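You operate a simulated robot arm through the tools that you are given. There is no shell and no other tool. Be economical: measure what you need, move in short steps, check, and stop when the job is done.

Carry out the task below with a simulated robot arm. There is one attempt and no reset: what you move stays moved.

JOB
Dry the paper in the paper drawer down to 40 %.
Fine: shut the drawer, set the dryer knob, wait for the DRY lamp, switch off.

It is judged by the outcome, as a careful person would: the job done as asked, and still so three seconds after it is handed in. It fails if anything else is knocked over, pushed out of place, dropped, spilled or broken.

ROBOT AND FRAMES
A 7-joint arm with a two-finger gripper, fixed in place. Base frame: the origin is at the foot of the arm, x ahead of it, y to its left, z up; the work surface is at about z = 900. Units: mm, degrees, N and s.
With the tool pointing down near the work surface it reaches from about 480 to 720 mm from the base axis. Its first joint turns from -143.0 to 143.0 degrees. Payload 1.47 kg.
Tool frame: the origin (TCP) lies between the finger pads and is the grasp point; the fingertips stand 16 mm ahead of it; z points along the fingers, y is the line along which they close. Largest opening 87 mm; the body of the gripper starts 55 mm behind the TCP.
Orientation is that of the tool frame in the base frame, as a unit quaternion [w, x, y, z]. With the fingers straight down and closing along the base's y, the tool's x points along the base's -x, its y along +y and its z along -z.

CONTROLS
- The arm moves only by the tool move_arm. Its argument "increments" is text: rows parted by semicolons, each of 7 numbers parted by spaces: the shift along the tool's x, y, z in units of 300 mm (1.0 is 300 mm), then the turn, a rotation vector about the tool's x, y, z in units of 90 degrees (1.0 is 90 degrees), then the opening in per cent of the stroke, from 0 (shut) to 100 (fully open). In form: tx ty tz ax ay az hand; .... A call has 1 to 12 rows; each row is the pose to reach, as a shift and turn from the pose commanded when the call began, along the tool's axes at that moment. A call with a number of a shift or a turn outside -1 to 1 is refused whole. Rows are played at 5 a second. More than 50 mm and 8.6 degrees between two rows, or a gripper value outside its range, and nothing of the call is played. Where a pose cannot be reached the arm comes as near as it can. A force on the tool above 90 N (or 10 N above the force at the start of the call, whichever is more), or a blocked arm, ends the call early, and 0.2 s more pass. The fingers move at their own pace (about 45 mm/s each) and stop on an object; they squeeze with about 28 N. The grip force told is the motor's: it shows also when the fingers shut on nothing. Time passes only in rows, and 0.2 s behind the last, so rows that repeat a pose let the fingers close. The reply holds the time, the measured pose of the TCP, the force on the tool along the base axes, the opening and the grip force, in the units named above and with some noise, with the torque about the TCP (base axes, N m) and any sound that the robot's microphone picked up.
- Cameras (640 x 400 px; columns grow to the right, rows downward): "scene" is fixed at [400.8, -498.7, 1627]; the picture's right is [0.63, 0.78, 0.00], its down [0.72, -0.59, -0.36] and it looks along [-0.28, 0.23, -0.93] (base axes); focal length 374 px, centre (320, 200). "wrist" rides on the gripper at [73, 12, -90] in the tool frame; the picture's right is [-0.16, 0.99, 0.00], its down [-0.72, -0.12, -0.68] and it looks along [-0.67, -0.11, 0.73] (tool axes); focal length 247 px, centre (320, 200). There is no depth. A picture from a camera that has moved, and an enlarged one, comes with that camera's place and axes in the base frame and with its lens.
- capture(camera): a new picture of that camera. The clock stands still meanwhile.
- lift_body(by): slides the trunk up (or, below 0, down) by that many mm; the arm rides with it, the base frame stays. It gives what a move gives, with no picture.
- zoom(camera, box): a new picture of the part [left, top, right, bottom] of that camera's present view, enlarged. The clock stands still meanwhile.
- finish_job(): hands the job in; it is judged then, once.

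Work in short steps. Places have to be worked out from the pictures, the camera data and where the tool is seen: move nearer, look again, correct. Check each grasp and each placing, and mend what went wrong. You have 120 turns and 76 pictures in all, those below and enlarged ones among them. Open the gripper and draw the arm clear of the work before you hand the job in, unless the task says otherwise; then end with one line.

The tools are called after "Call:" as name(argument=value, ...) on one line, values as JSON. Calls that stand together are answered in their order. move_arm: Moves the arm, as the interface text tells. Its arguments: {"type":"object","properties":{"increments":{"type":"string"}},"required":["increments"]} The other tools are called the same way: lift_body (by) slides the trunk up or down; capture (camera) takes a picture; zoom (camera, box) takes an enlarged picture of a part of a camera's view; finish_job () hands the job in.

At the start:

```text
t: 0.0
tool_pos: [76.7, -402.9, 1165.4]
tcp_rot: [-0.009, 0.008, 0.998, 0.061]
contact_force: [-0.4, 0.6, -0.5]
moment: [0.0, -0.01, -0.02]
width: 87.0
finger_force: 0.1
trunk travel left (down, up): [-725.0, 515.0]
```

scene: 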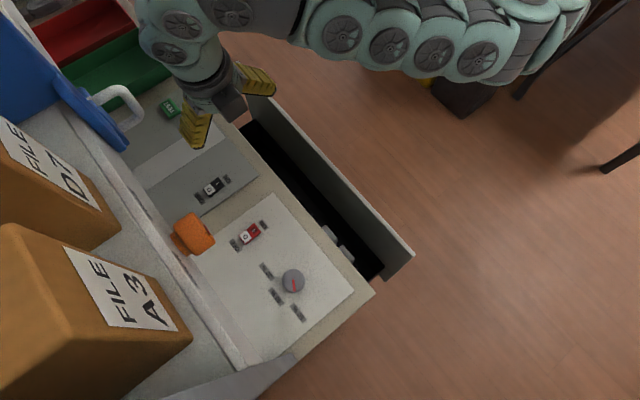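
wrist: 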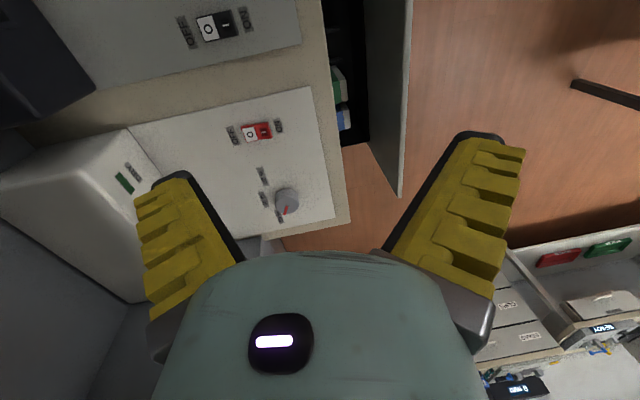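

The scene shows an open drawer, a panel with a red switch and a knob, and another grey panel with a black switch. I'll zoom in to read the labels.

Call:
zoom(camera="scene", box=[200, 200, 360, 340])

Call:
zoom(camera="scene", box=[80, 60, 280, 220])

Call:
zoom(camera="wrist", box=[80, 0, 360, 250])

```text
2.86 times, centred on (280, 270) of scene
camera zoom: at [400.8, -498.7, 1627.0], right [0.63, 0.78, 0.0], down [0.72, -0.59, -0.36], along [-0.28, 0.23, -0.93], focal length 1070 px, centre (434, 0)
```

zoom: 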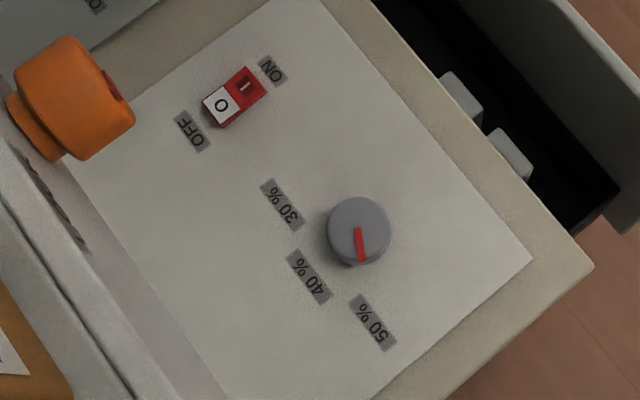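

```text
2.50 times, centred on (180, 140) of scene
camera zoom: at [400.8, -498.7, 1627.0], right [0.63, 0.78, 0.0], down [0.72, -0.59, -0.36], along [-0.28, 0.23, -0.93], focal length 936 px, centre (670, 350)
```

zoom: 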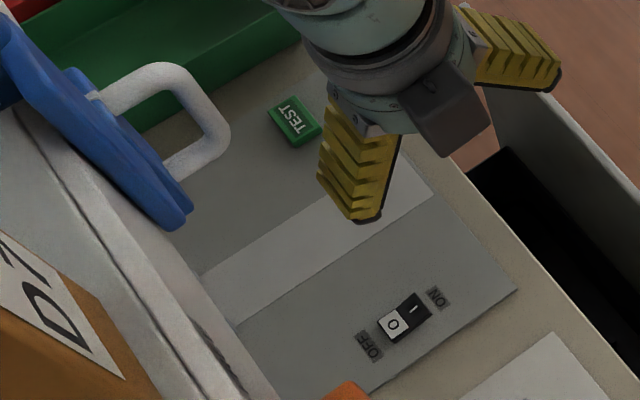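

```text
1.60 times, centred on (220, 125) of wrist
camera zoom: at [5.3, -401.9, 1256.6], right [0.17, 0.98, 0.12], down [0.73, -0.21, 0.65], along [0.66, -0.02, -0.75], focal length 395 px, centre (480, 320)
```

zoom: 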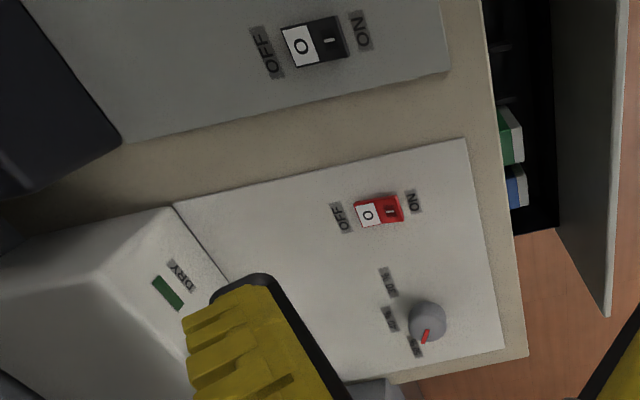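

The knob triangulates to about (282,-466,921) and the red switch to (154,-478,905). The open drawer front runs along x at y≈-240 and the desk edge is at y≈-358. I'll move outside the drawer front at the same height, with the fingers closed and the tool vertical.

Call:
move_arm(increments="-.104 .082 .008 .01 0 0 60;-.208 .163 .016 .02 -.002 0 30;-.312 .245 .024 .03 -.004 0 0;-.416 .327 .032 .04 -.006 0 0;-.52 .408 .04 .05 -.008 0 0;-.625 .49 .048 .06 -.009 0 0;-.729 .571 .056 .07 -.01 0 0;-.833 .653 .064 .078 -.011 0 0")

Call:
capture(camera="scene")

Call:
capture(camera="wrist")

```text
t: 1.2
tool_pos: [132.8, -377.3, 1161.5]
tcp_rot: [0.023, 0.103, 0.992, 0.074]
contact_force: [0.8, 0.5, 0.6]
moment: [-0.03, 0.02, 0.01]
width: 0.1
finger_force: 8.5
out of reach, approached as far as the arm can: row 1, 2, 3, 4, 5, 6
trunk travel left (down, up): [-725.0, 515.0]
stopped in row 6: the arm was blocked; the commanded pose is now the measured one
```

```text
70 pictures are left
```

scene: 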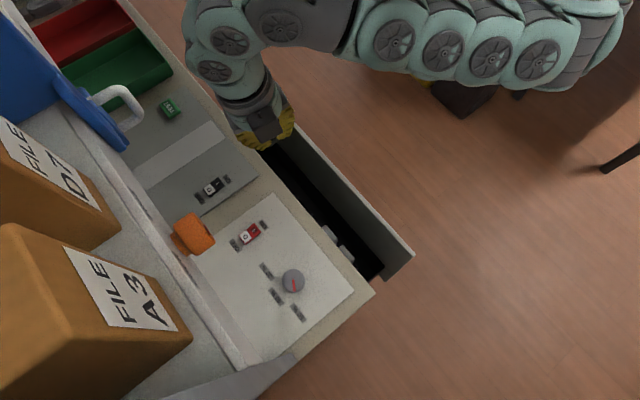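

```text
69 pictures are left
camera wrist: at [58.3, -363.2, 1248.2], right [0.35, 0.92, 0.15], down [0.64, -0.36, 0.68], along [0.68, -0.14, -0.72], focal length 247 px, centre (320, 200)
```

wrist: 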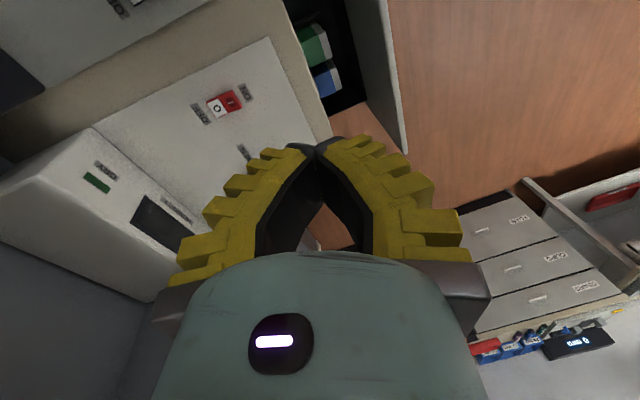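

The reach is limited on this side. There is also another cabinet with labelled drawers and displays, so I'll read those before acting.

Call:
zoom(camera="wrist", box=[440, 170, 640, 370])

Call:
zoom(camera="wrist", box=[60, 0, 420, 260])

```text
2.00 times, centred on (540, 270) of wrist
camera zoom: at [58.3, -363.2, 1248.2], right [0.35, 0.92, 0.15], down [0.64, -0.36, 0.68], along [0.68, -0.14, -0.72], focal length 494 px, centre (-120, 60)
```

zoom: 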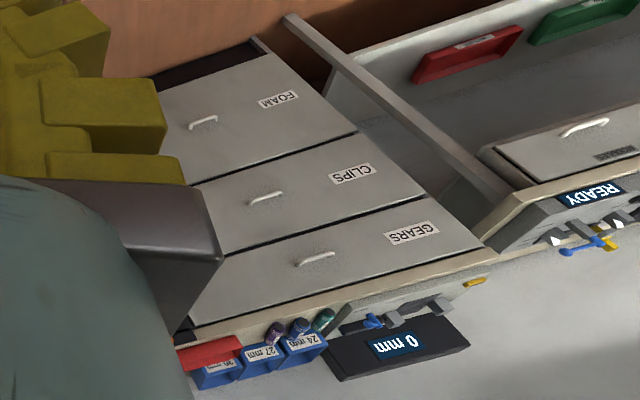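

```text
1.54 times, centred on (240, 130) of wrist
camera zoom: at [58.3, -363.2, 1248.2], right [0.35, 0.92, 0.15], down [0.64, -0.36, 0.68], along [0.68, -0.14, -0.72], focal length 380 px, centre (443, 308)
```

zoom: 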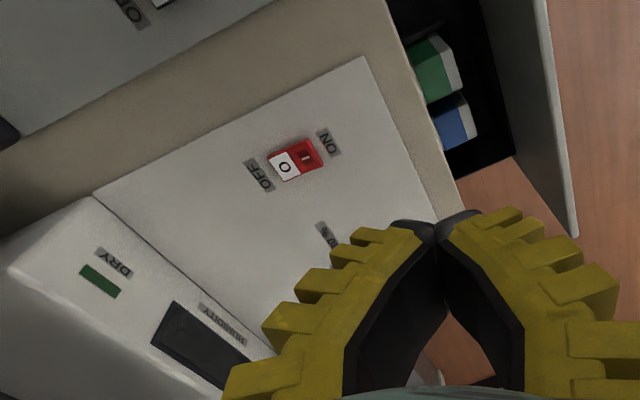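

The open drawer beside the HUMIDITY/DRY dryer holds paper-like reams, and the dryer display is dark, so it is off. I'll raise the trunk so the arm can reach nearer the base, then go back down with a vertical tool.

Call:
lift_body(by=300)

Call:
move_arm(increments=".004 -.021 .135 .016 .005 -.022 0;.008 -.042 .27 .031 .01 -.043 0;.0125 -.063 .405 .047 .015 -.065 0;.017 -.083 .54 .063 .02 -.087 0;.021 -.104 .676 .078 .024 -.108 0;.025 -.125 .811 .094 .029 -.13 0")

```text
t: 4.2
tool_pos: [134.4, -378.0, 1461.9]
tcp_rot: [0.023, 0.103, 0.992, 0.073]
contact_force: [-0.6, -0.8, 0.5]
moment: [0.0, -0.03, 0.01]
width: 0.1
finger_force: 27.9
trunk travel left (down, up): [-1025.0, 215.0]
```

```text
t: 5.6
tool_pos: [134.9, -379.1, 1216.1]
tcp_rot: [0.001, 0.004, 1.0, -0.005]
contact_force: [1.6, -0.4, -0.1]
moment: [-0.02, -0.01, 0.0]
width: 0.0
finger_force: 27.5
out of reach, approached as far as the arm can: row 1, 2, 3, 4
trunk travel left (down, up): [-1025.0, 215.0]
```

Vertical now and no longer out of reach. Next, move diagonally to about (340,-195,1030), outside the drawer front.

Call:
move_arm(increments="-.04 .04 .13 0 0 0 0;-.12 .12 .24 0 0 0 0;-.21 .2 .33 0 0 0 0;-.3 .28 .41 0 0 0 0;-.4 .36 .48 0 0 0 0;-.5 .45 .54 0 0 0 0;-.6 .54 .59 0 0 0 0;-.683 .613 .62 0 0 0 0")

Call:
capture(camera="scene")

Call:
capture(camera="wrist")

```text
t: 7.4
tool_pos: [339.5, -195.9, 1030.4]
tcp_rot: [-0.001, 0.004, 1.0, -0.005]
contact_force: [-0.4, -0.4, 0.0]
moment: [0.01, 0.01, 0.02]
width: 0.3
finger_force: 28.1
trunk travel left (down, up): [-1025.0, 215.0]
```

```text
66 pictures are left
```

scene: 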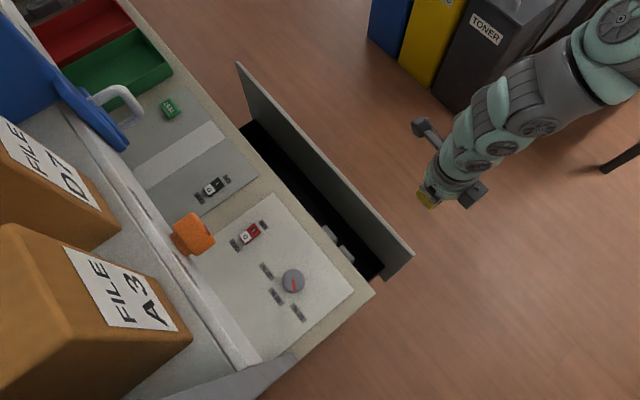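

```text
65 pictures are left
camera wrist: at [266.0, -184.0, 1119.1], right [0.17, 0.99, -0.01], down [0.72, -0.12, 0.68], along [0.67, -0.12, -0.73], focal length 247 px, centre (320, 200)
```

wrist: 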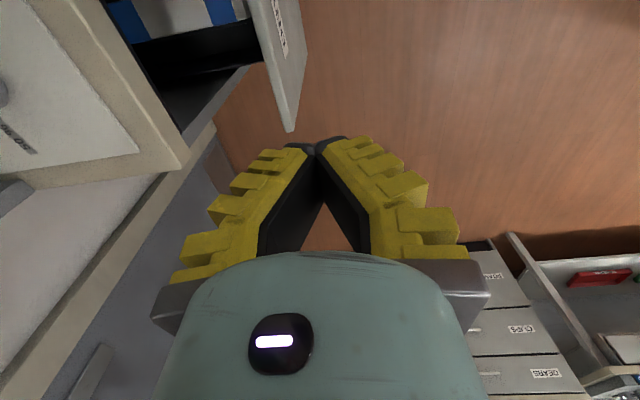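

The arm reaches here well. The drawer front's end corner is at about (378,-237,893). I'll check the drawer label.

Call:
zoom(camera="wrist", box=[100, 0, 340, 150])

```text
2.67 times, centred on (220, 75) of wrist
camera zoom: at [266.0, -184.0, 1119.1], right [0.17, 0.99, -0.01], down [0.72, -0.12, 0.68], along [0.67, -0.12, -0.73], focal length 659 px, centre (587, 533)
```

zoom: 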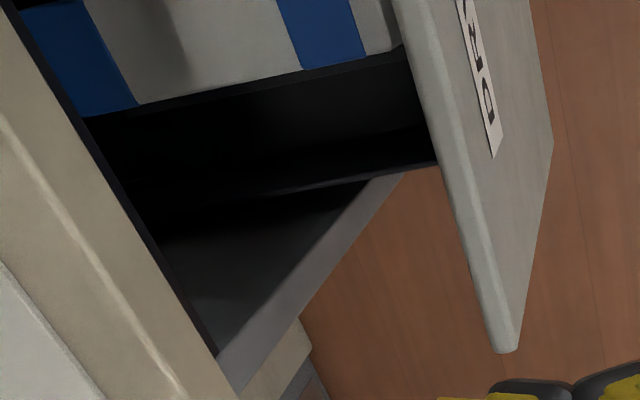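

The label is partly seen; I'll shift back along -x to read it in full.

Call:
move_arm(increments=".13 .04 0 0 0 0 0;.26 .08 0 0 0 0 0;.4 .12 0 0 0 0 0;.53 .15 0 0 0 0 0")

Call:
capture(camera="wrist")

```text
t: 8.4
tool_pos: [180.0, -163.7, 1010.5]
tcp_rot: [0.003, 0.004, 1.0, -0.004]
contact_force: [0.6, 0.1, -0.6]
moment: [0.03, 0.08, 0.0]
width: 0.1
finger_force: 28.0
out of reach, approached as far as the arm can: row 1, 2, 3, 4
trunk travel left (down, up): [-1025.0, 215.0]
```

```text
63 pictures are left
camera wrist: at [105.2, -151.4, 1098.0], right [0.17, 0.99, -0.01], down [0.72, -0.12, 0.68], along [0.67, -0.12, -0.73], focal length 247 px, centre (320, 200)
```

wrist: 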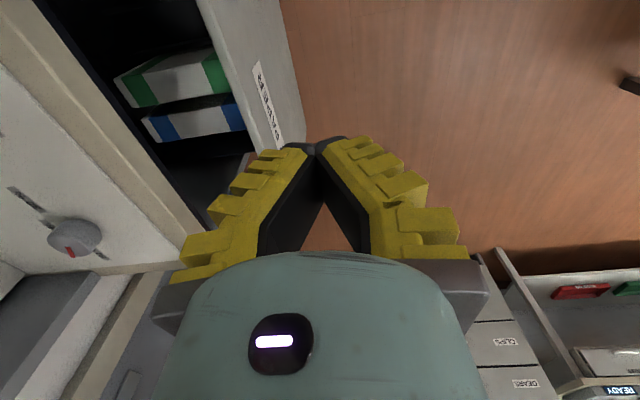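

Call:
zoom(camera="wrist", box=[220, 40, 320, 160])

```text
3.33 times, centred on (270, 100) of wrist
camera zoom: at [105.2, -151.4, 1098.0], right [0.17, 0.99, -0.01], down [0.72, -0.12, 0.68], along [0.67, -0.12, -0.73], focal length 823 px, centre (487, 533)
```

zoom: 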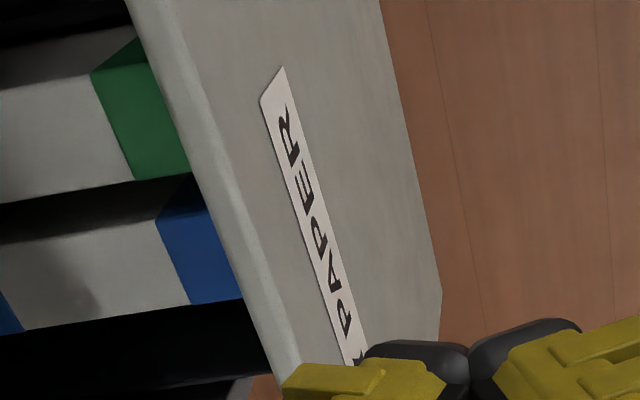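

The label reads PAPER. Next, lower beside the front to (250,-190,860).

Call:
move_arm(increments="-.08 -.01 .09 0 0 0 0;-.16 -.03 .2 0 0 0 0;-.2 -.06 .32 0 0 0 0;-.233 -.088 .42 0 0 0 0;-.233 -.088 .5 0 0 0 0")

Call:
capture(camera="scene")

```text
t: 9.6
tool_pos: [241.5, -176.9, 945.1]
tcp_rot: [0.0, 0.004, 1.0, -0.003]
contact_force: [-0.5, -0.1, 0.9]
moment: [0.01, 0.03, 0.01]
width: 0.0
finger_force: 28.4
out of reach, approached as far as the arm can: row 3, 4, 5
trunk travel left (down, up): [-1025.0, 215.0]
```

```text
61 pictures are left
```

scene: 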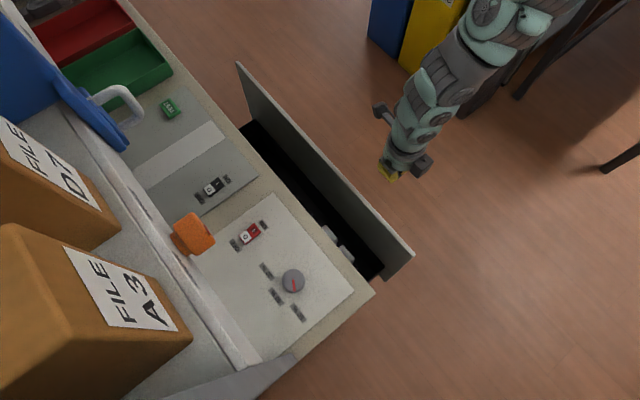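

The arm is at its downward limit at z=945, so I'll lower the trunk by 80 instead.

Call:
lift_body(by=-80)

Call:
move_arm(increments="0 -.1 0 0 0 0 0;0 -.15 0 0 0 0 0")

Call:
capture(camera="wrist")

```text
t: 10.8
tool_pos: [240.9, -175.7, 866.3]
tcp_rot: [0.0, 0.003, 1.0, -0.003]
contact_force: [0.8, -0.1, 0.8]
moment: [0.04, -0.02, -0.02]
width: 0.0
finger_force: 28.0
trunk travel left (down, up): [-945.0, 295.0]
```

```text
t: 11.4
tool_pos: [243.1, -176.2, 866.0]
tcp_rot: [-0.001, 0.004, 1.0, -0.003]
contact_force: [0.7, 0.0, -0.4]
moment: [-0.01, -0.01, 0.03]
width: 0.0
finger_force: 28.7
out of reach, approached as far as the arm can: row 1, 2
trunk travel left (down, up): [-945.0, 295.0]
```

```text
60 pictures are left
camera wrist: at [168.5, -163.2, 953.7], right [0.17, 0.99, -0.01], down [0.72, -0.12, 0.68], along [0.67, -0.12, -0.73], focal length 247 px, centre (320, 200)
```

wrist: 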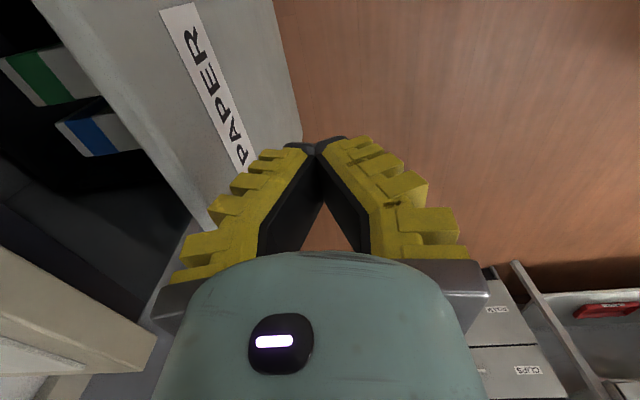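

The commanded pose is probably still the unreachable lower one, so I'll bring the command back up and see where it settles.

Call:
move_arm(increments="0 .05 -.1 0 0 0 0;0 .1 -.2 0 0 0 0;0 .12 -.27 0 0 0 0")

```text
t: 12.2
tool_pos: [239.4, -151.7, 913.6]
tcp_rot: [0.0, 0.004, 1.0, -0.004]
contact_force: [0.4, -1.2, 0.8]
moment: [0.04, -0.02, 0.03]
width: 0.2
finger_force: 28.6
out of reach, approached as far as the arm can: row 2, 3
trunk travel left (down, up): [-945.0, 295.0]
```

Call:
move_arm(increments="-.05 -.05 0 0 0 0 0;-.1 -.1 0 0 0 0 0;-.2 -.1 0.03 0 0 0 0")

```text
t: 13.0
tool_pos: [299.8, -182.3, 905.2]
tcp_rot: [0.0, 0.005, 1.0, -0.004]
contact_force: [-0.7, -0.1, 0.3]
moment: [-0.02, -0.02, -0.01]
width: 0.0
finger_force: 27.5
trunk travel left (down, up): [-945.0, 295.0]
```

In reach now at (300,-182,905). Lower the trunk 40 and push along -y in short steps.

Call:
lift_body(by=-40)

Call:
move_arm(increments="0 -.05 0 0 0 0 0;0 -.1 0 0 0 0 0;0 -.14 0 0 0 0 0;0 -.18 0 0 0 0 0;0 -.22 0 0 0 0 0")

```text
t: 13.8
tool_pos: [300.2, -182.5, 863.6]
tcp_rot: [0.0, 0.005, 1.0, -0.003]
contact_force: [-0.8, -0.3, 0.2]
moment: [-0.04, -0.02, -0.01]
width: 0.0
finger_force: 28.5
trunk travel left (down, up): [-905.0, 335.0]
```

```text
t: 15.0
tool_pos: [299.9, -249.0, 864.9]
tcp_rot: [0.002, 0.004, 1.0, -0.005]
contact_force: [0.4, -0.4, -0.8]
moment: [0.01, -0.01, 0.01]
width: 0.0
finger_force: 28.4
trunk travel left (down, up): [-905.0, 335.0]
```

Call:
capture(camera="scene")

Call:
capture(camera="wrist")

```text
59 pictures are left
```

scene: 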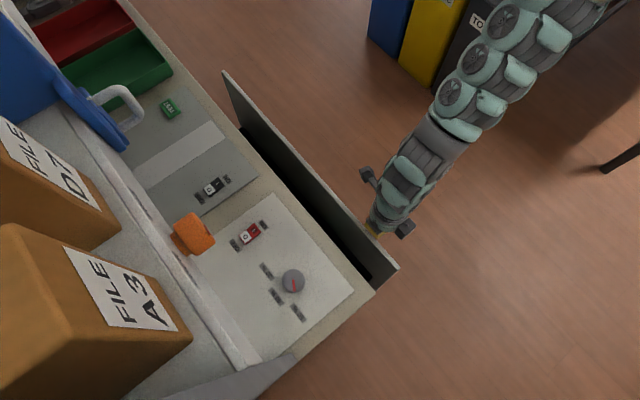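

```text
58 pictures are left
camera wrist: at [227.5, -236.2, 953.5], right [0.17, 0.99, -0.01], down [0.72, -0.12, 0.68], along [0.67, -0.12, -0.73], focal length 247 px, centre (320, 200)
```

wrist: 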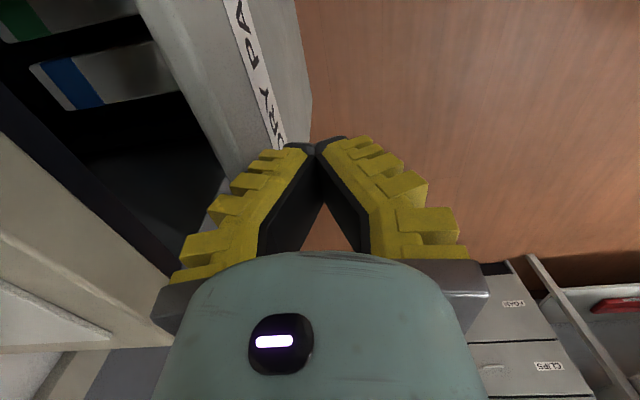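

The drawer (labelled "DRY PAPER") moves freely. Continue pushing.

Call:
move_arm(increments="0 -.06 0 0 0 0 0;0 -.12 0 0 0 0 0;0 -.17 0 0 0 0 0;0 -.21 0 0 0 0 0;0 -.25 0 0 0 0 0;0 -.28 0 0 0 0 0")

Call:
capture(camera="scene")

```text
t: 16.4
tool_pos: [296.5, -295.9, 878.4]
tcp_rot: [-0.001, 0.004, 1.0, -0.005]
contact_force: [-0.1, -0.7, 0.9]
moment: [0.02, -0.03, -0.02]
width: 0.0
finger_force: 28.4
out of reach, approached as far as the arm can: row 2, 3, 4, 5, 6
trunk travel left (down, up): [-905.0, 335.0]
```

```text
57 pictures are left
```

scene: 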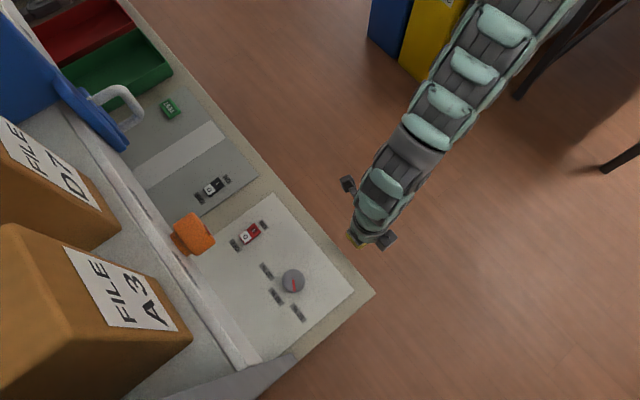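

The drawer front seems flush now. I'll back off slightly, lower the trunk for reach, and verify with a zoom.

Call:
zoom(camera="scene", box=[220, 110, 420, 310])

Call:
capture(camera="wrist")

```text
2.00 times, centred on (320, 210) of scene
camera zoom: at [400.8, -498.7, 1627.0], right [0.63, 0.78, 0.0], down [0.72, -0.59, -0.36], along [-0.28, 0.23, -0.93], focal length 749 px, centre (320, 180)
```

zoom: 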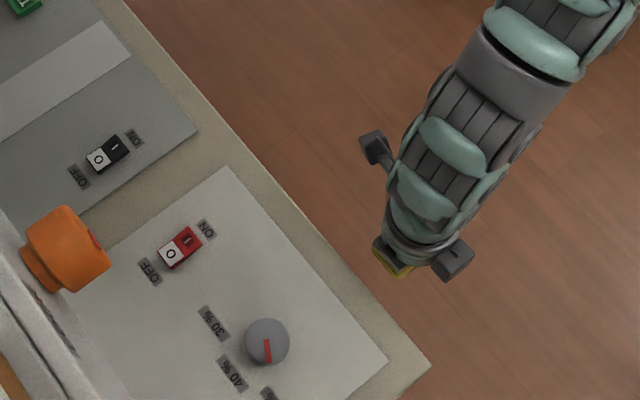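

```text
55 pictures are left
camera wrist: at [222.7, -283.1, 967.0], right [0.17, 0.99, -0.01], down [0.72, -0.12, 0.68], along [0.67, -0.12, -0.73], focal length 247 px, centre (320, 200)
```

wrist: 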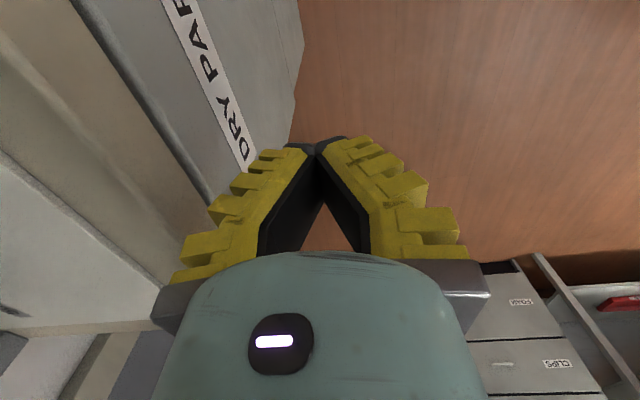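

The drawer looks closed. To be sure, I'll lower the trunk 30 for reach and push lightly until a firm contact force.

Call:
lift_body(by=-30)

Call:
move_arm(increments="0 0 -.05 0 0 0 0;0 -.04 -.06 0 0 0 0;0 -.08 -.06 0 0 0 0")

```text
t: 17.2
tool_pos: [295.8, -295.0, 848.0]
tcp_rot: [0.0, 0.005, 1.0, -0.004]
contact_force: [-0.4, 0.0, 0.1]
moment: [0.0, 0.0, 0.01]
width: 0.2
finger_force: 27.8
trunk travel left (down, up): [-875.0, 365.0]
```

```text
t: 18.0
tool_pos: [294.3, -318.7, 865.1]
tcp_rot: [0.0, 0.004, 1.0, -0.003]
contact_force: [0.0, 0.9, 0.2]
moment: [-0.03, 0.0, 0.03]
width: 0.2
finger_force: 28.5
trunk travel left (down, up): [-875.0, 365.0]
```

Call:
move_arm(increments="0 -.03 0 0 0 0 0;0 -.06 0 0 0 0 0;0 -.09 0 0 0 0 0;0 -.11 0 0 0 0 0;0 -.13 0 0 0 0 0")

Call:
capture(camera="wrist")

```text
t: 19.2
tool_pos: [295.0, -326.3, 878.2]
tcp_rot: [0.001, 0.004, 1.0, 0.004]
contact_force: [3.4, 23.9, -3.2]
moment: [-0.43, 0.13, 0.41]
width: 0.4
finger_force: 26.8
out of reach, approached as far as the arm can: row 1, 2, 3, 4, 5
trunk travel left (down, up): [-875.0, 365.0]
```

```text
54 pictures are left
camera wrist: at [222.0, -314.8, 966.0], right [0.16, 0.99, 0.01], down [0.72, -0.13, 0.68], along [0.67, -0.11, -0.73], focal length 247 px, centre (320, 200)
```

wrist: 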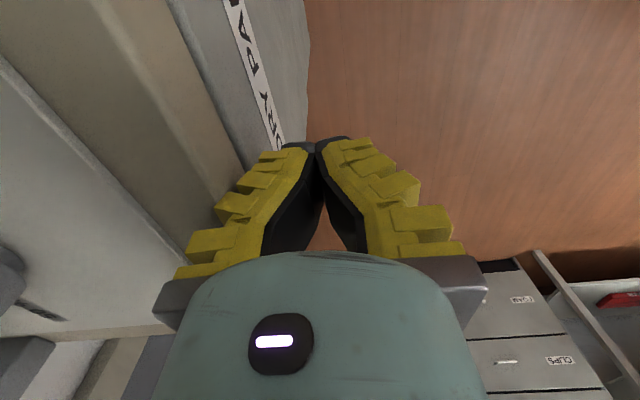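

A firm 24 N stop means the drawer is shut. Back off and rise clear of the desk.

Call:
move_arm(increments="0 .1 0 0 0 0 0;0 .13 -.12 0 0 0 0;0 .13 -.28 0 0 0 0;0 .13 -.44 0 0 0 0;0 .13 -.58 0 0 0 0")

Call:
lift_body(by=-150)

```text
t: 20.4
tool_pos: [294.1, -293.6, 1053.3]
tcp_rot: [-0.002, 0.004, 1.0, -0.002]
contact_force: [-0.5, 0.2, 0.4]
moment: [0.0, 0.01, 0.03]
width: 0.2
finger_force: 28.3
trunk travel left (down, up): [-875.0, 365.0]
```

```text
t: 22.1
tool_pos: [295.1, -293.2, 902.8]
tcp_rot: [0.0, 0.005, 1.0, -0.003]
contact_force: [-0.4, 0.6, -0.1]
moment: [0.01, 0.04, -0.01]
width: 0.1
finger_force: 28.2
trunk travel left (down, up): [-725.0, 515.0]
```

Move above the knob area at about (282,-466,1010) with the gripper opening, then look.

Call:
move_arm(increments="0 0 -.15 0 0 0 30;0 -.04 -.3 0 0 0 60;.01 -.16 -.36 0 0 0 80;.02 -.3 -.36 0 0 0 80;.03 -.44 -.36 0 0 0 80;.04 -.577 -.36 0 0 0 80")

Call:
capture(camera="wrist")

Call:
capture(camera="scene")

```text
t: 23.5
tool_pos: [283.9, -465.2, 1010.8]
tcp_rot: [0.002, 0.002, 1.0, -0.003]
contact_force: [0.0, 0.1, 0.8]
moment: [-0.01, 0.0, 0.0]
width: 73.0
finger_force: 2.4
out of reach, approached as far as the arm can: row 3
trunk travel left (down, up): [-725.0, 515.0]
```

```text
53 pictures are left
camera wrist: at [210.1, -453.5, 1099.2], right [0.16, 0.99, 0.0], down [0.72, -0.12, 0.68], along [0.67, -0.12, -0.73], focal length 247 px, centre (320, 200)
```

wrist: 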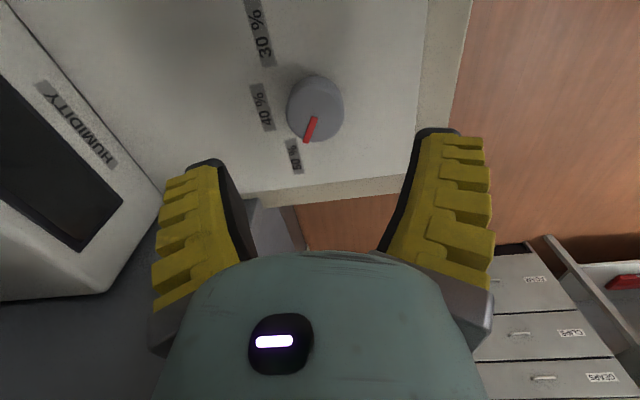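

```text
52 pictures are left
```

scene: 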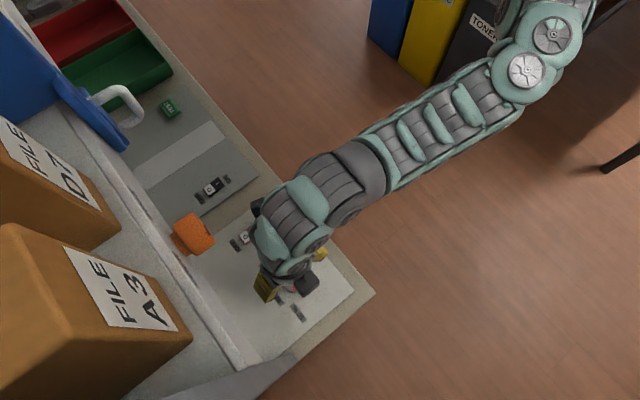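

Knob centre is about (280.5,-468.5) and its pointer sits at about 50%. The 40% mark is straight toward -y, about 60° clockwise from above. I'll pre-rotate -30° and descend over the knob with the gripper open.

Call:
move_arm(increments=".012 -.011 0 0 0 -.085 80;.012 -.011 .05 0 0 -.17 80;.012 -.011 .1 0 0 -.255 80;.012 -.011 .15 0 0 -.333 80;.012 -.011 .2 0 0 -.333 80;.012 -.011 .25 0 0 -.333 80;.012 -.011 .29 0 0 -.333 80")

Call:
capture(camera="wrist")

```text
t: 25.1
tool_pos: [276.7, -469.5, 925.1]
tcp_rot: [-0.001, -0.255, 0.967, -0.005]
contact_force: [0.5, -0.3, 0.2]
moment: [0.03, -0.04, 0.02]
width: 73.0
finger_force: 2.7
trunk travel left (down, up): [-725.0, 515.0]
```

```text
51 pictures are left
camera wrist: at [207.8, -494.7, 1014.6], right [-0.35, 0.94, -0.01], down [0.69, 0.26, 0.68], along [0.64, 0.23, -0.73], focal length 247 px, centre (320, 200)
```

wrist: 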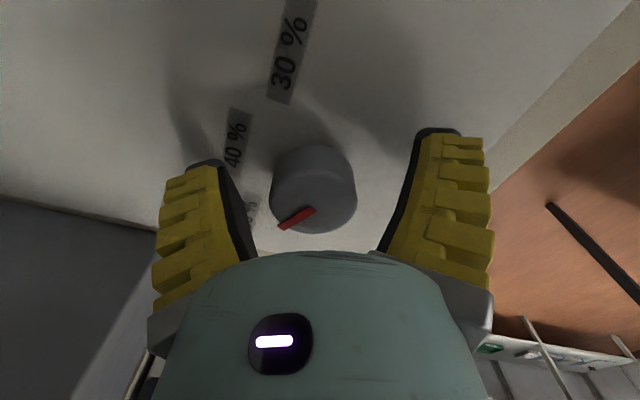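

Nearly centred; a small correction of about 3 mm, a little lower, then close on the knob.

Call:
move_arm(increments="-.01 -.008 .012 0 0 0 80;-.01 -.008 .012 0 0 0 40;-.01 -.008 .012 0 0 0 30;-.01 -.008 .012 0 0 0 20;-.01 -.008 .012 0 0 0 20")

```text
t: 26.3
tool_pos: [280.8, -472.2, 923.0]
tcp_rot: [-0.001, -0.254, 0.967, -0.005]
contact_force: [1.8, -1.1, 7.1]
moment: [0.46, -0.45, 0.01]
width: 35.9
finger_force: 29.8
trunk travel left (down, up): [-725.0, 515.0]
```

The knob is gripped (36 mm). Now turn +60° about tool z (clockwise from above).

Call:
move_arm(increments="0 0 0 0 0 .084 20;0 0 0 0 0 .167 20;0 0 0 0 0 .25 20;0 0 0 0 0 .334 20;0 0 0 0 0 .417 20;0 0 0 0 0 .5 20;0 0 0 0 0 .584 20;0 0 0 0 0 .667 20")

Call:
capture(camera="wrist")

```text
t: 28.1
tool_pos: [283.8, -467.9, 919.9]
tcp_rot: [0.003, 0.263, 0.965, -0.001]
contact_force: [5.6, 12.2, 16.2]
moment: [0.14, -0.24, 0.03]
width: 35.5
finger_force: 29.7
trunk travel left (down, up): [-725.0, 515.0]
```

```text
50 pictures are left
camera wrist: at [225.6, -421.5, 1009.3], right [0.64, 0.77, 0.0], down [0.56, -0.47, 0.68], along [0.53, -0.44, -0.73], focal length 247 px, centre (320, 200)
```

wrist: 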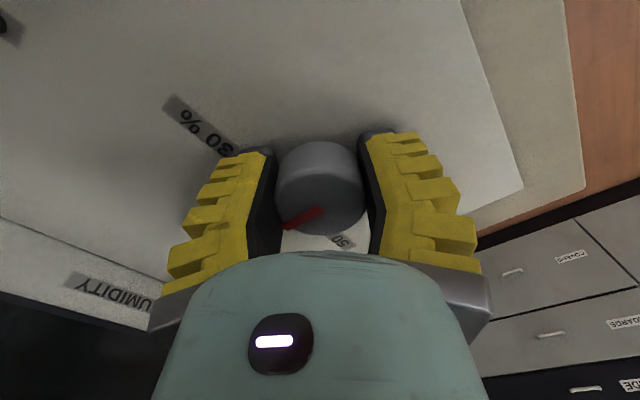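

The pointer turned and now looks roughly toward 40%. Release, rise and check.

Call:
move_arm(increments="0 0 0 0 0 0 50;0 0 0 0 0 0 80;0 0 -.1 0 0 0 80;0 0 -.22 0 0 0 80;0 0 -.34 0 0 0 80;0 .15 -.45 0 0 0 80;0 .3 -.5 0 0 0 80")

Call:
zoom(camera="wrist", box=[100, 0, 400, 250])

Call:
zoom(camera="scene", box=[200, 200, 360, 340])

```text
refused: row 6 steps farther than a row can; nothing moved
```

```text
1.60 times, centred on (250, 125) of wrist
camera zoom: at [225.6, -421.5, 1009.3], right [0.64, 0.77, 0.0], down [0.56, -0.47, 0.68], along [0.53, -0.44, -0.73], focal length 395 px, centre (432, 320)
```

zoom: 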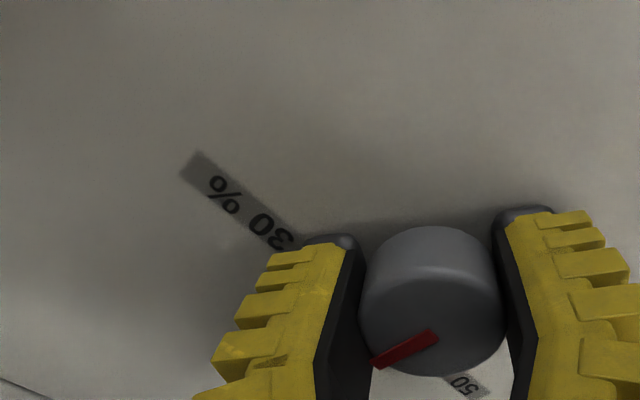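

```text
2.86 times, centred on (280, 270) of scene
camera zoom: at [400.8, -498.7, 1627.0], right [0.63, 0.78, 0.0], down [0.72, -0.59, -0.36], along [-0.28, 0.23, -0.93], focal length 1070 px, centre (434, 0)
```

zoom: 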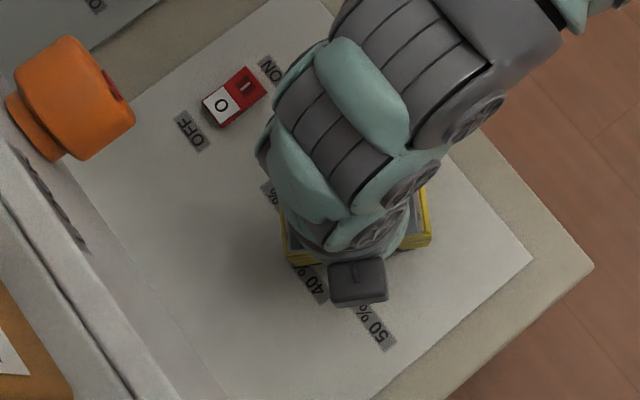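

Redo the release with smaller steps, then travel above the red switch (154,-478) while undoing the yaw.

Call:
move_arm(increments="0 0 0 0 0 0 50;0 0 0 0 0 0 80;0 0 -.1 0 0 0 80;0 0 -.2 0 0 0 80;0 0 -.3 0 0 0 80;.08 -.06 -.34 0 0 -.083 80;.17 -.12 -.34 0 0 -.167 60;.26 -.18 -.34 0 0 -.25 40;.35 -.242 -.34 0 0 -.333 20;.35 -.242 -.34 0 0 -.333 0;.35 -.242 -.34 0 0 -.333 0")

Call:
capture(camera="wrist")

Call:
zoom(camera="scene", box=[200, 200, 360, 340])

```text
t: 30.5
tool_pos: [152.1, -478.7, 1024.2]
tcp_rot: [0.0, 0.005, 1.0, -0.002]
contact_force: [0.2, 0.3, 0.2]
moment: [-0.04, 0.02, -0.01]
width: 0.3
finger_force: 10.4
trunk travel left (down, up): [-725.0, 515.0]
```

```text
47 pictures are left
camera wrist: at [78.7, -466.2, 1112.6], right [0.17, 0.99, -0.01], down [0.72, -0.12, 0.68], along [0.67, -0.12, -0.73], focal length 247 px, centre (320, 200)
```

wrist: 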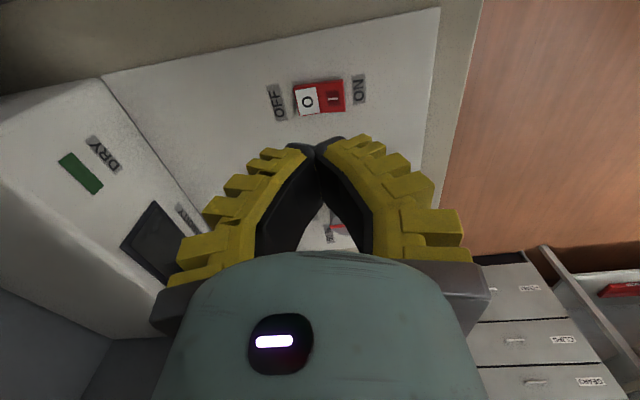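

```text
2.86 times, centred on (280, 270) of scene
camera zoom: at [400.8, -498.7, 1627.0], right [0.63, 0.78, 0.0], down [0.72, -0.59, -0.36], along [-0.28, 0.23, -0.93], focal length 1070 px, centre (434, 0)
```

zoom: 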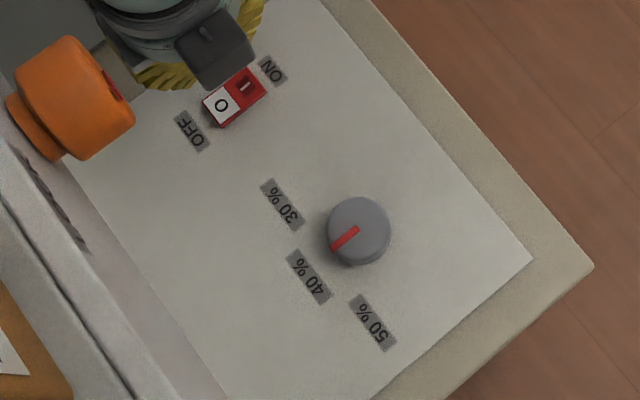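

The knob points exactly at 40%. The switch's I half is at about (154.5,-469) and the O half at (153.5,-490). I'll lower the closed fingertips over the outer part of the I half.

Call:
move_arm(increments="-.008 .052 .1 0 0 0 0;-.008 .052 .2 0 0 0 0;-.008 .052 .3 0 0 0 0;-.008 .052 .32 0 0 0 0")

Call:
zoom(camera="wrist", box=[200, 60, 440, 220])

```text
t: 31.5
tool_pos: [157.8, -464.2, 928.2]
tcp_rot: [0.001, 0.006, 1.0, -0.004]
contact_force: [0.1, -0.3, 0.3]
moment: [0.01, -0.01, 0.01]
width: 0.2
finger_force: 27.5
trunk travel left (down, up): [-725.0, 515.0]
```

```text
2.50 times, centred on (320, 140) of wrist
camera zoom: at [83.6, -451.7, 1016.0], right [0.17, 0.99, -0.01], down [0.72, -0.12, 0.68], along [0.67, -0.12, -0.73], focal length 617 px, centre (320, 350)
```

zoom: 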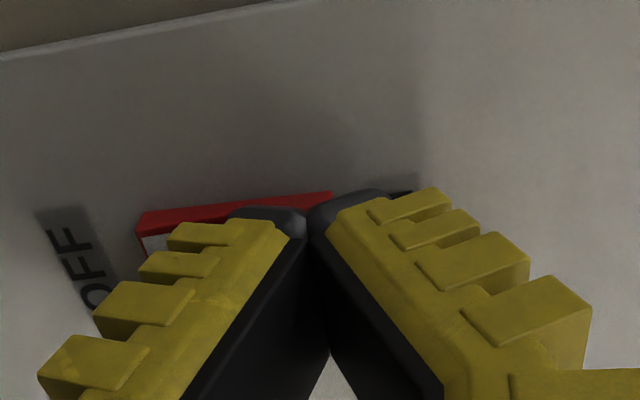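

The left fingertip is over the I half. Press down gently.

Call:
move_arm(increments="0 0 .01 0 0 0 0;0 0 .02 0 0 0 0;0 0 .03 0 0 0 0;0 0 .035 0 0 0 0;0 0 .04 0 0 0 0")

Call:
capture(camera="wrist")

```text
t: 32.4
tool_pos: [157.2, -466.2, 925.5]
tcp_rot: [0.0, 0.005, 1.0, -0.004]
contact_force: [5.4, 24.7, 46.9]
moment: [-0.18, 0.0, 0.07]
width: 5.9
finger_force: 29.1
trunk travel left (down, up): [-725.0, 515.0]
heard: click, click
stopped in row 4: the force on the tool passed its limit at 97 N (the readings are from after the stop); the commanded pose is now the measured one
```

```text
44 pictures are left
camera wrist: at [83.6, -453.4, 1013.6], right [0.17, 0.99, -0.01], down [0.72, -0.12, 0.68], along [0.67, -0.12, -0.73], focal length 247 px, centre (320, 200)
```

wrist: 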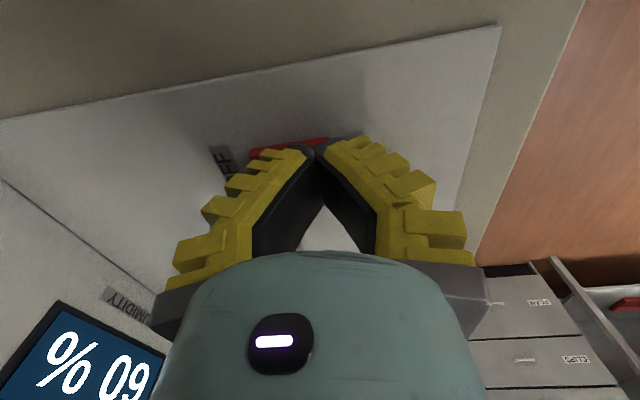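

The display lit up at 60%, so the dryer is on. Rise and position above the O half, ready to switch off.

Call:
move_arm(increments="0 0 -.05 0 0 0 0;0 0 -.15 0 0 0 0;0 -.05 -.25 0 0 0 0;0 -.098 -.3 0 0 0 0")

Call:
capture(camera="wrist")

```text
t: 33.4
tool_pos: [155.1, -494.1, 1013.2]
tcp_rot: [0.001, 0.005, 1.0, -0.006]
contact_force: [-0.1, 0.6, -0.3]
moment: [-0.02, 0.03, -0.02]
width: 0.0
finger_force: 28.5
trunk travel left (down, up): [-725.0, 515.0]
```

```text
43 pictures are left
camera wrist: at [81.2, -481.1, 1101.9], right [0.17, 0.99, -0.01], down [0.72, -0.12, 0.68], along [0.67, -0.12, -0.73], focal length 247 px, centre (320, 200)
```

wrist: 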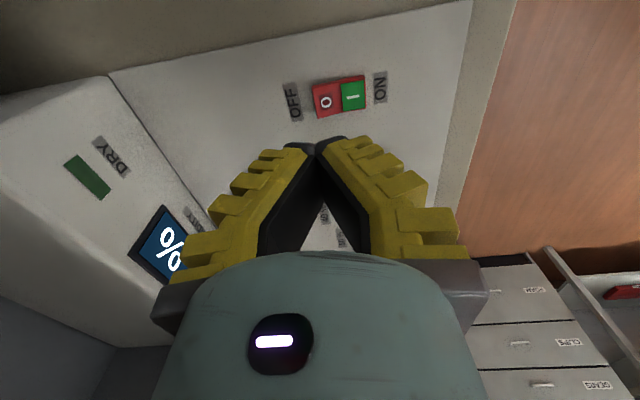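

The switch is on and the DRY lamp is still dark. Wait and watch.

Call:
move_arm(increments="0 0 0 0 0 0 0;0 0 0 0 0 0 0;0 0 0 0 0 0 0;0 0 0 0 0 0 0;0 0 0 0 0 0 0;0 0 0 0 0 0 0;0 0 0 0 0 0 0;0 0 0 0 0 0 0;0 0 0 0 0 0 0;0 0 0 0 0 0 0;0 .1 0 0 0 0 0;0 .2 0 0 0 0 0")

Call:
capture(camera="wrist")

```text
t: 36.0
tool_pos: [145.5, -433.2, 1011.2]
tcp_rot: [-0.006, 0.01, 1.0, -0.003]
contact_force: [-6.9, 3.4, -0.2]
moment: [-0.21, -0.54, -0.04]
width: 0.2
finger_force: 28.2
trunk travel left (down, up): [-725.0, 515.0]
```

```text
42 pictures are left
camera wrist: at [74.0, -420.5, 1100.1], right [0.18, 0.98, -0.01], down [0.73, -0.13, 0.67], along [0.66, -0.13, -0.74], focal length 247 px, centre (320, 200)
```

wrist: 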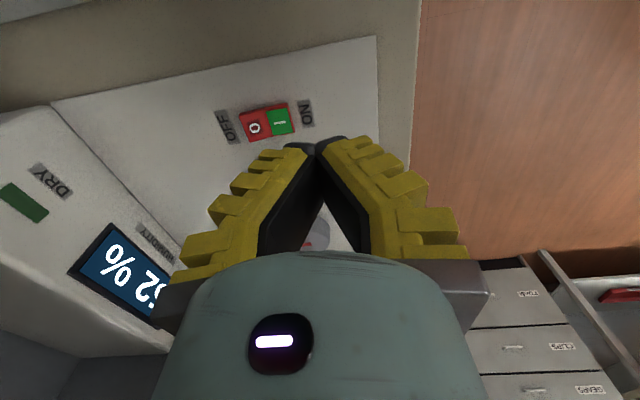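

Humidity is 52%, falling about 2%/s. Return above the O half and wait a bit.

Call:
move_arm(increments="0 -.1 0 0 0 0 0;0 -.2 0 0 0 0 0;0 -.2 0 0 0 0 0;0 -.2 0 0 0 0 0;0 -.2 0 0 0 0 0;0 -.2 0 0 0 0 0;0 -.2 0 0 0 0 0;0 -.2 0 0 0 0 0;0 -.2 0 0 0 0 0;0 -.2 0 0 0 0 0")

Call:
capture(camera="wrist")

```text
t: 38.2
tool_pos: [154.2, -493.6, 1012.5]
tcp_rot: [-0.001, 0.006, 1.0, -0.005]
contact_force: [-0.2, -0.3, -0.4]
moment: [0.02, 0.02, -0.04]
width: 0.0
finger_force: 28.2
trunk travel left (down, up): [-725.0, 515.0]
```

```text
41 pictures are left
camera wrist: at [81.0, -481.1, 1101.8], right [0.17, 0.99, -0.01], down [0.72, -0.12, 0.68], along [0.67, -0.12, -0.73], focal length 247 px, centre (320, 200)
```

wrist: 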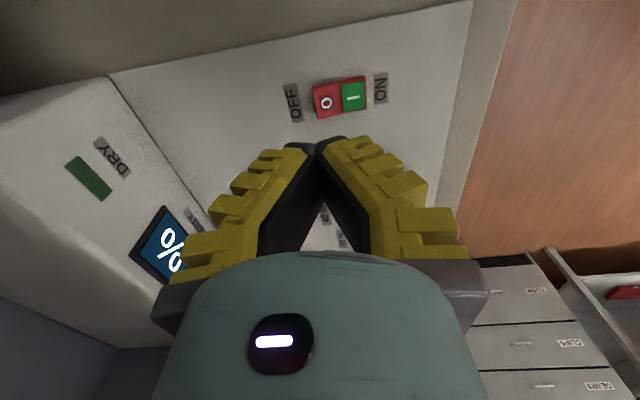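

About 47%; the lamp is still dark. Wait further while descending slightly.

Call:
move_arm(increments="0 0 0 0 0 0 0;0 0 0 0 0 0 0;0 0 .05 0 0 0 0;0 0 .1 0 0 0 0;0 -.005 .1 0 0 0 0;0 -.005 .1 0 0 0 0;0 -.005 .1 0 0 0 0;0 -.005 .1 0 0 0 0;0 -.005 .1 0 0 0 0;0 -.005 .1 0 0 0 0;0 -.005 .1 0 0 0 0")

Call:
capture(camera="wrist")

```text
t: 40.6
tool_pos: [155.7, -488.5, 984.4]
tcp_rot: [-0.001, 0.007, 1.0, -0.005]
contact_force: [-0.6, 0.3, 0.4]
moment: [-0.01, -0.01, 0.02]
width: 0.0
finger_force: 27.6
out of reach, approached as far as the arm can: row 3, 4, 5, 6, 7, 8, 9, 10, 11
trunk travel left (down, up): [-725.0, 515.0]
```

```text
40 pictures are left
camera wrist: at [82.0, -475.3, 1073.1], right [0.17, 0.99, -0.01], down [0.72, -0.12, 0.68], along [0.67, -0.12, -0.73], focal length 247 px, centre (320, 200)
```

wrist: 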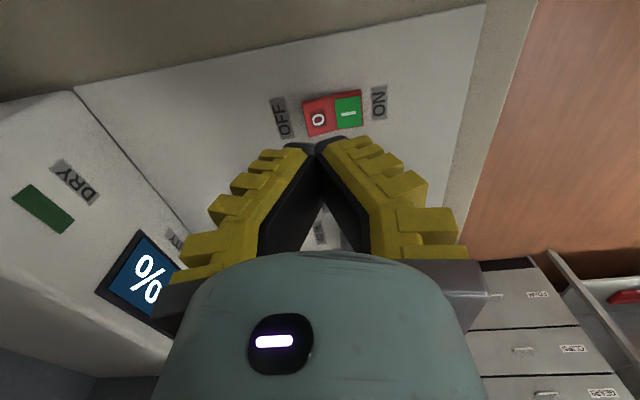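

Lamp still dark (about 43%). The arm sits at a joint limit here, so I'll use the trunk for the last descent; first wait about 1.5 s more.

Call:
move_arm(increments="0 0 -.02 0 0 0 0;0 -.02 -.02 0 0 0 0;0 -.02 -.02 0 0 0 0;0 -.02 -.02 0 0 0 0;0 -.02 -.02 0 0 0 0;0 -.02 -.02 0 0 0 0;0 -.02 -.02 0 0 0 0")

Call:
capture(camera="wrist")

```text
t: 42.2
tool_pos: [157.8, -489.4, 992.2]
tcp_rot: [-0.001, 0.007, 1.0, -0.005]
contact_force: [0.9, 0.0, 0.1]
moment: [0.03, 0.0, -0.01]
width: 0.0
finger_force: 27.9
out of reach, approached as far as the arm can: row 2, 3, 4, 5, 6, 7
trunk travel left (down, up): [-725.0, 515.0]
```

```text
39 pictures are left
camera wrist: at [83.7, -476.1, 1080.6], right [0.17, 0.99, -0.01], down [0.72, -0.12, 0.68], along [0.67, -0.12, -0.73], focal length 247 px, centre (320, 200)
```

wrist: 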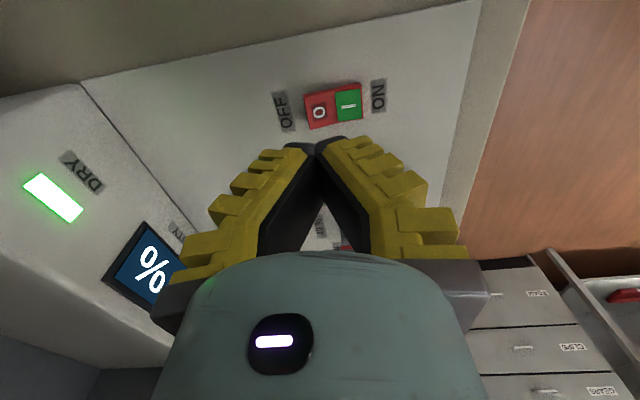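

The DRY lamp is lit. Lower the trunk to just above the O half.

Call:
lift_body(by=-60)

Call:
move_arm(increments="0 -.015 .01 0 0 0 0;0 -.015 .02 0 0 0 0;0 -.015 .03 0 0 0 0;0 -.015 .04 0 0 0 0")

```text
t: 43.2
tool_pos: [157.3, -489.3, 932.7]
tcp_rot: [-0.001, 0.007, 1.0, -0.005]
contact_force: [0.1, 0.2, 0.4]
moment: [0.0, 0.0, -0.02]
width: 0.0
finger_force: 28.2
trunk travel left (down, up): [-665.0, 575.0]
```

```text
t: 44.2
tool_pos: [156.5, -491.4, 925.2]
tcp_rot: [-0.002, 0.007, 1.0, -0.008]
contact_force: [-2.1, 10.4, 30.5]
moment: [0.44, -0.04, 0.21]
width: 0.0
finger_force: 28.1
out of reach, approached as far as the arm can: row 1, 2, 3, 4
trunk travel left (down, up): [-665.0, 575.0]
heard: click, click
```

Clicks heard with 30 N contact. Lift by trunk and check the switch state.

Call:
lift_body(by=80)

Call:
capture(camera="wrist")

```text
t: 45.4
tool_pos: [157.1, -487.9, 1001.8]
tcp_rot: [-0.001, 0.007, 1.0, -0.005]
contact_force: [0.3, 0.1, -0.7]
moment: [0.02, 0.01, -0.01]
width: 0.0
finger_force: 28.0
trunk travel left (down, up): [-745.0, 495.0]
```

```text
38 pictures are left
camera wrist: at [84.8, -475.0, 1090.2], right [0.17, 0.99, -0.01], down [0.72, -0.12, 0.68], along [0.67, -0.12, -0.73], focal length 247 px, centre (320, 200)
```

wrist: 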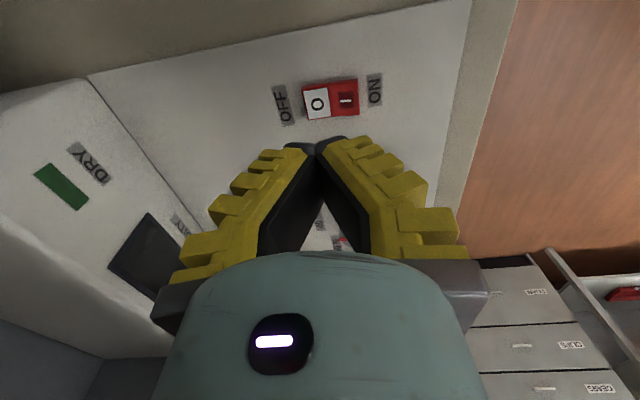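

The switch is off and the display is dark. Raise clear, open the gripper and check the whole scene.

Call:
lift_body(by=200)

Call:
move_arm(increments="0 0 0 0 0 0 50;0 0 0 0 0 0 100;0 .1 0 0 0 0 100;-.1 .2 0 0 0 0 100;-.2 .3 0 0 0 0 100;-.3 .4 0 0 0 0 100")

Call:
capture(camera="scene")

```text
t: 47.6
tool_pos: [156.9, -488.7, 1201.1]
tcp_rot: [-0.001, 0.006, 1.0, -0.005]
contact_force: [0.1, -0.5, 0.6]
moment: [0.0, 0.02, 0.0]
width: 0.0
finger_force: 28.1
trunk travel left (down, up): [-945.0, 295.0]
```

```text
t: 49.0
tool_pos: [250.1, -369.6, 1201.6]
tcp_rot: [-0.002, 0.007, 1.0, -0.006]
contact_force: [0.2, 0.0, -0.9]
moment: [0.02, 0.0, 0.0]
width: 86.9
finger_force: 0.0
trunk travel left (down, up): [-945.0, 295.0]
```

```text
37 pictures are left
```

scene: 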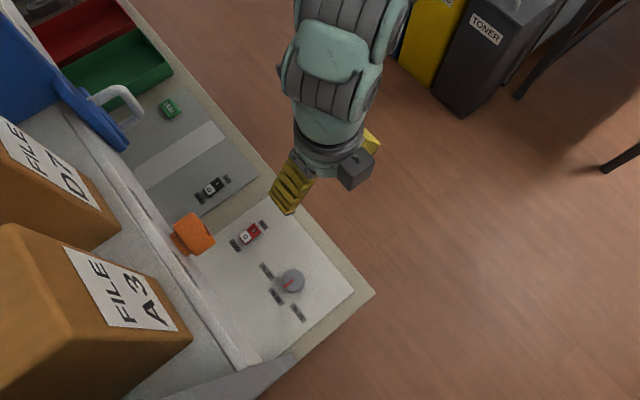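

The drawer is shut, the knob points at 40%, the dryer is off, nothing else has moved and the arm is clear. Handing in.

Call:
finish_job()

```text
The job is handed in.
```

The paper drawer is shut and the dryer was set to 40 %; it ran until the DRY lamp lit and is now switched off, with the gripper open and the arm clear of the work.
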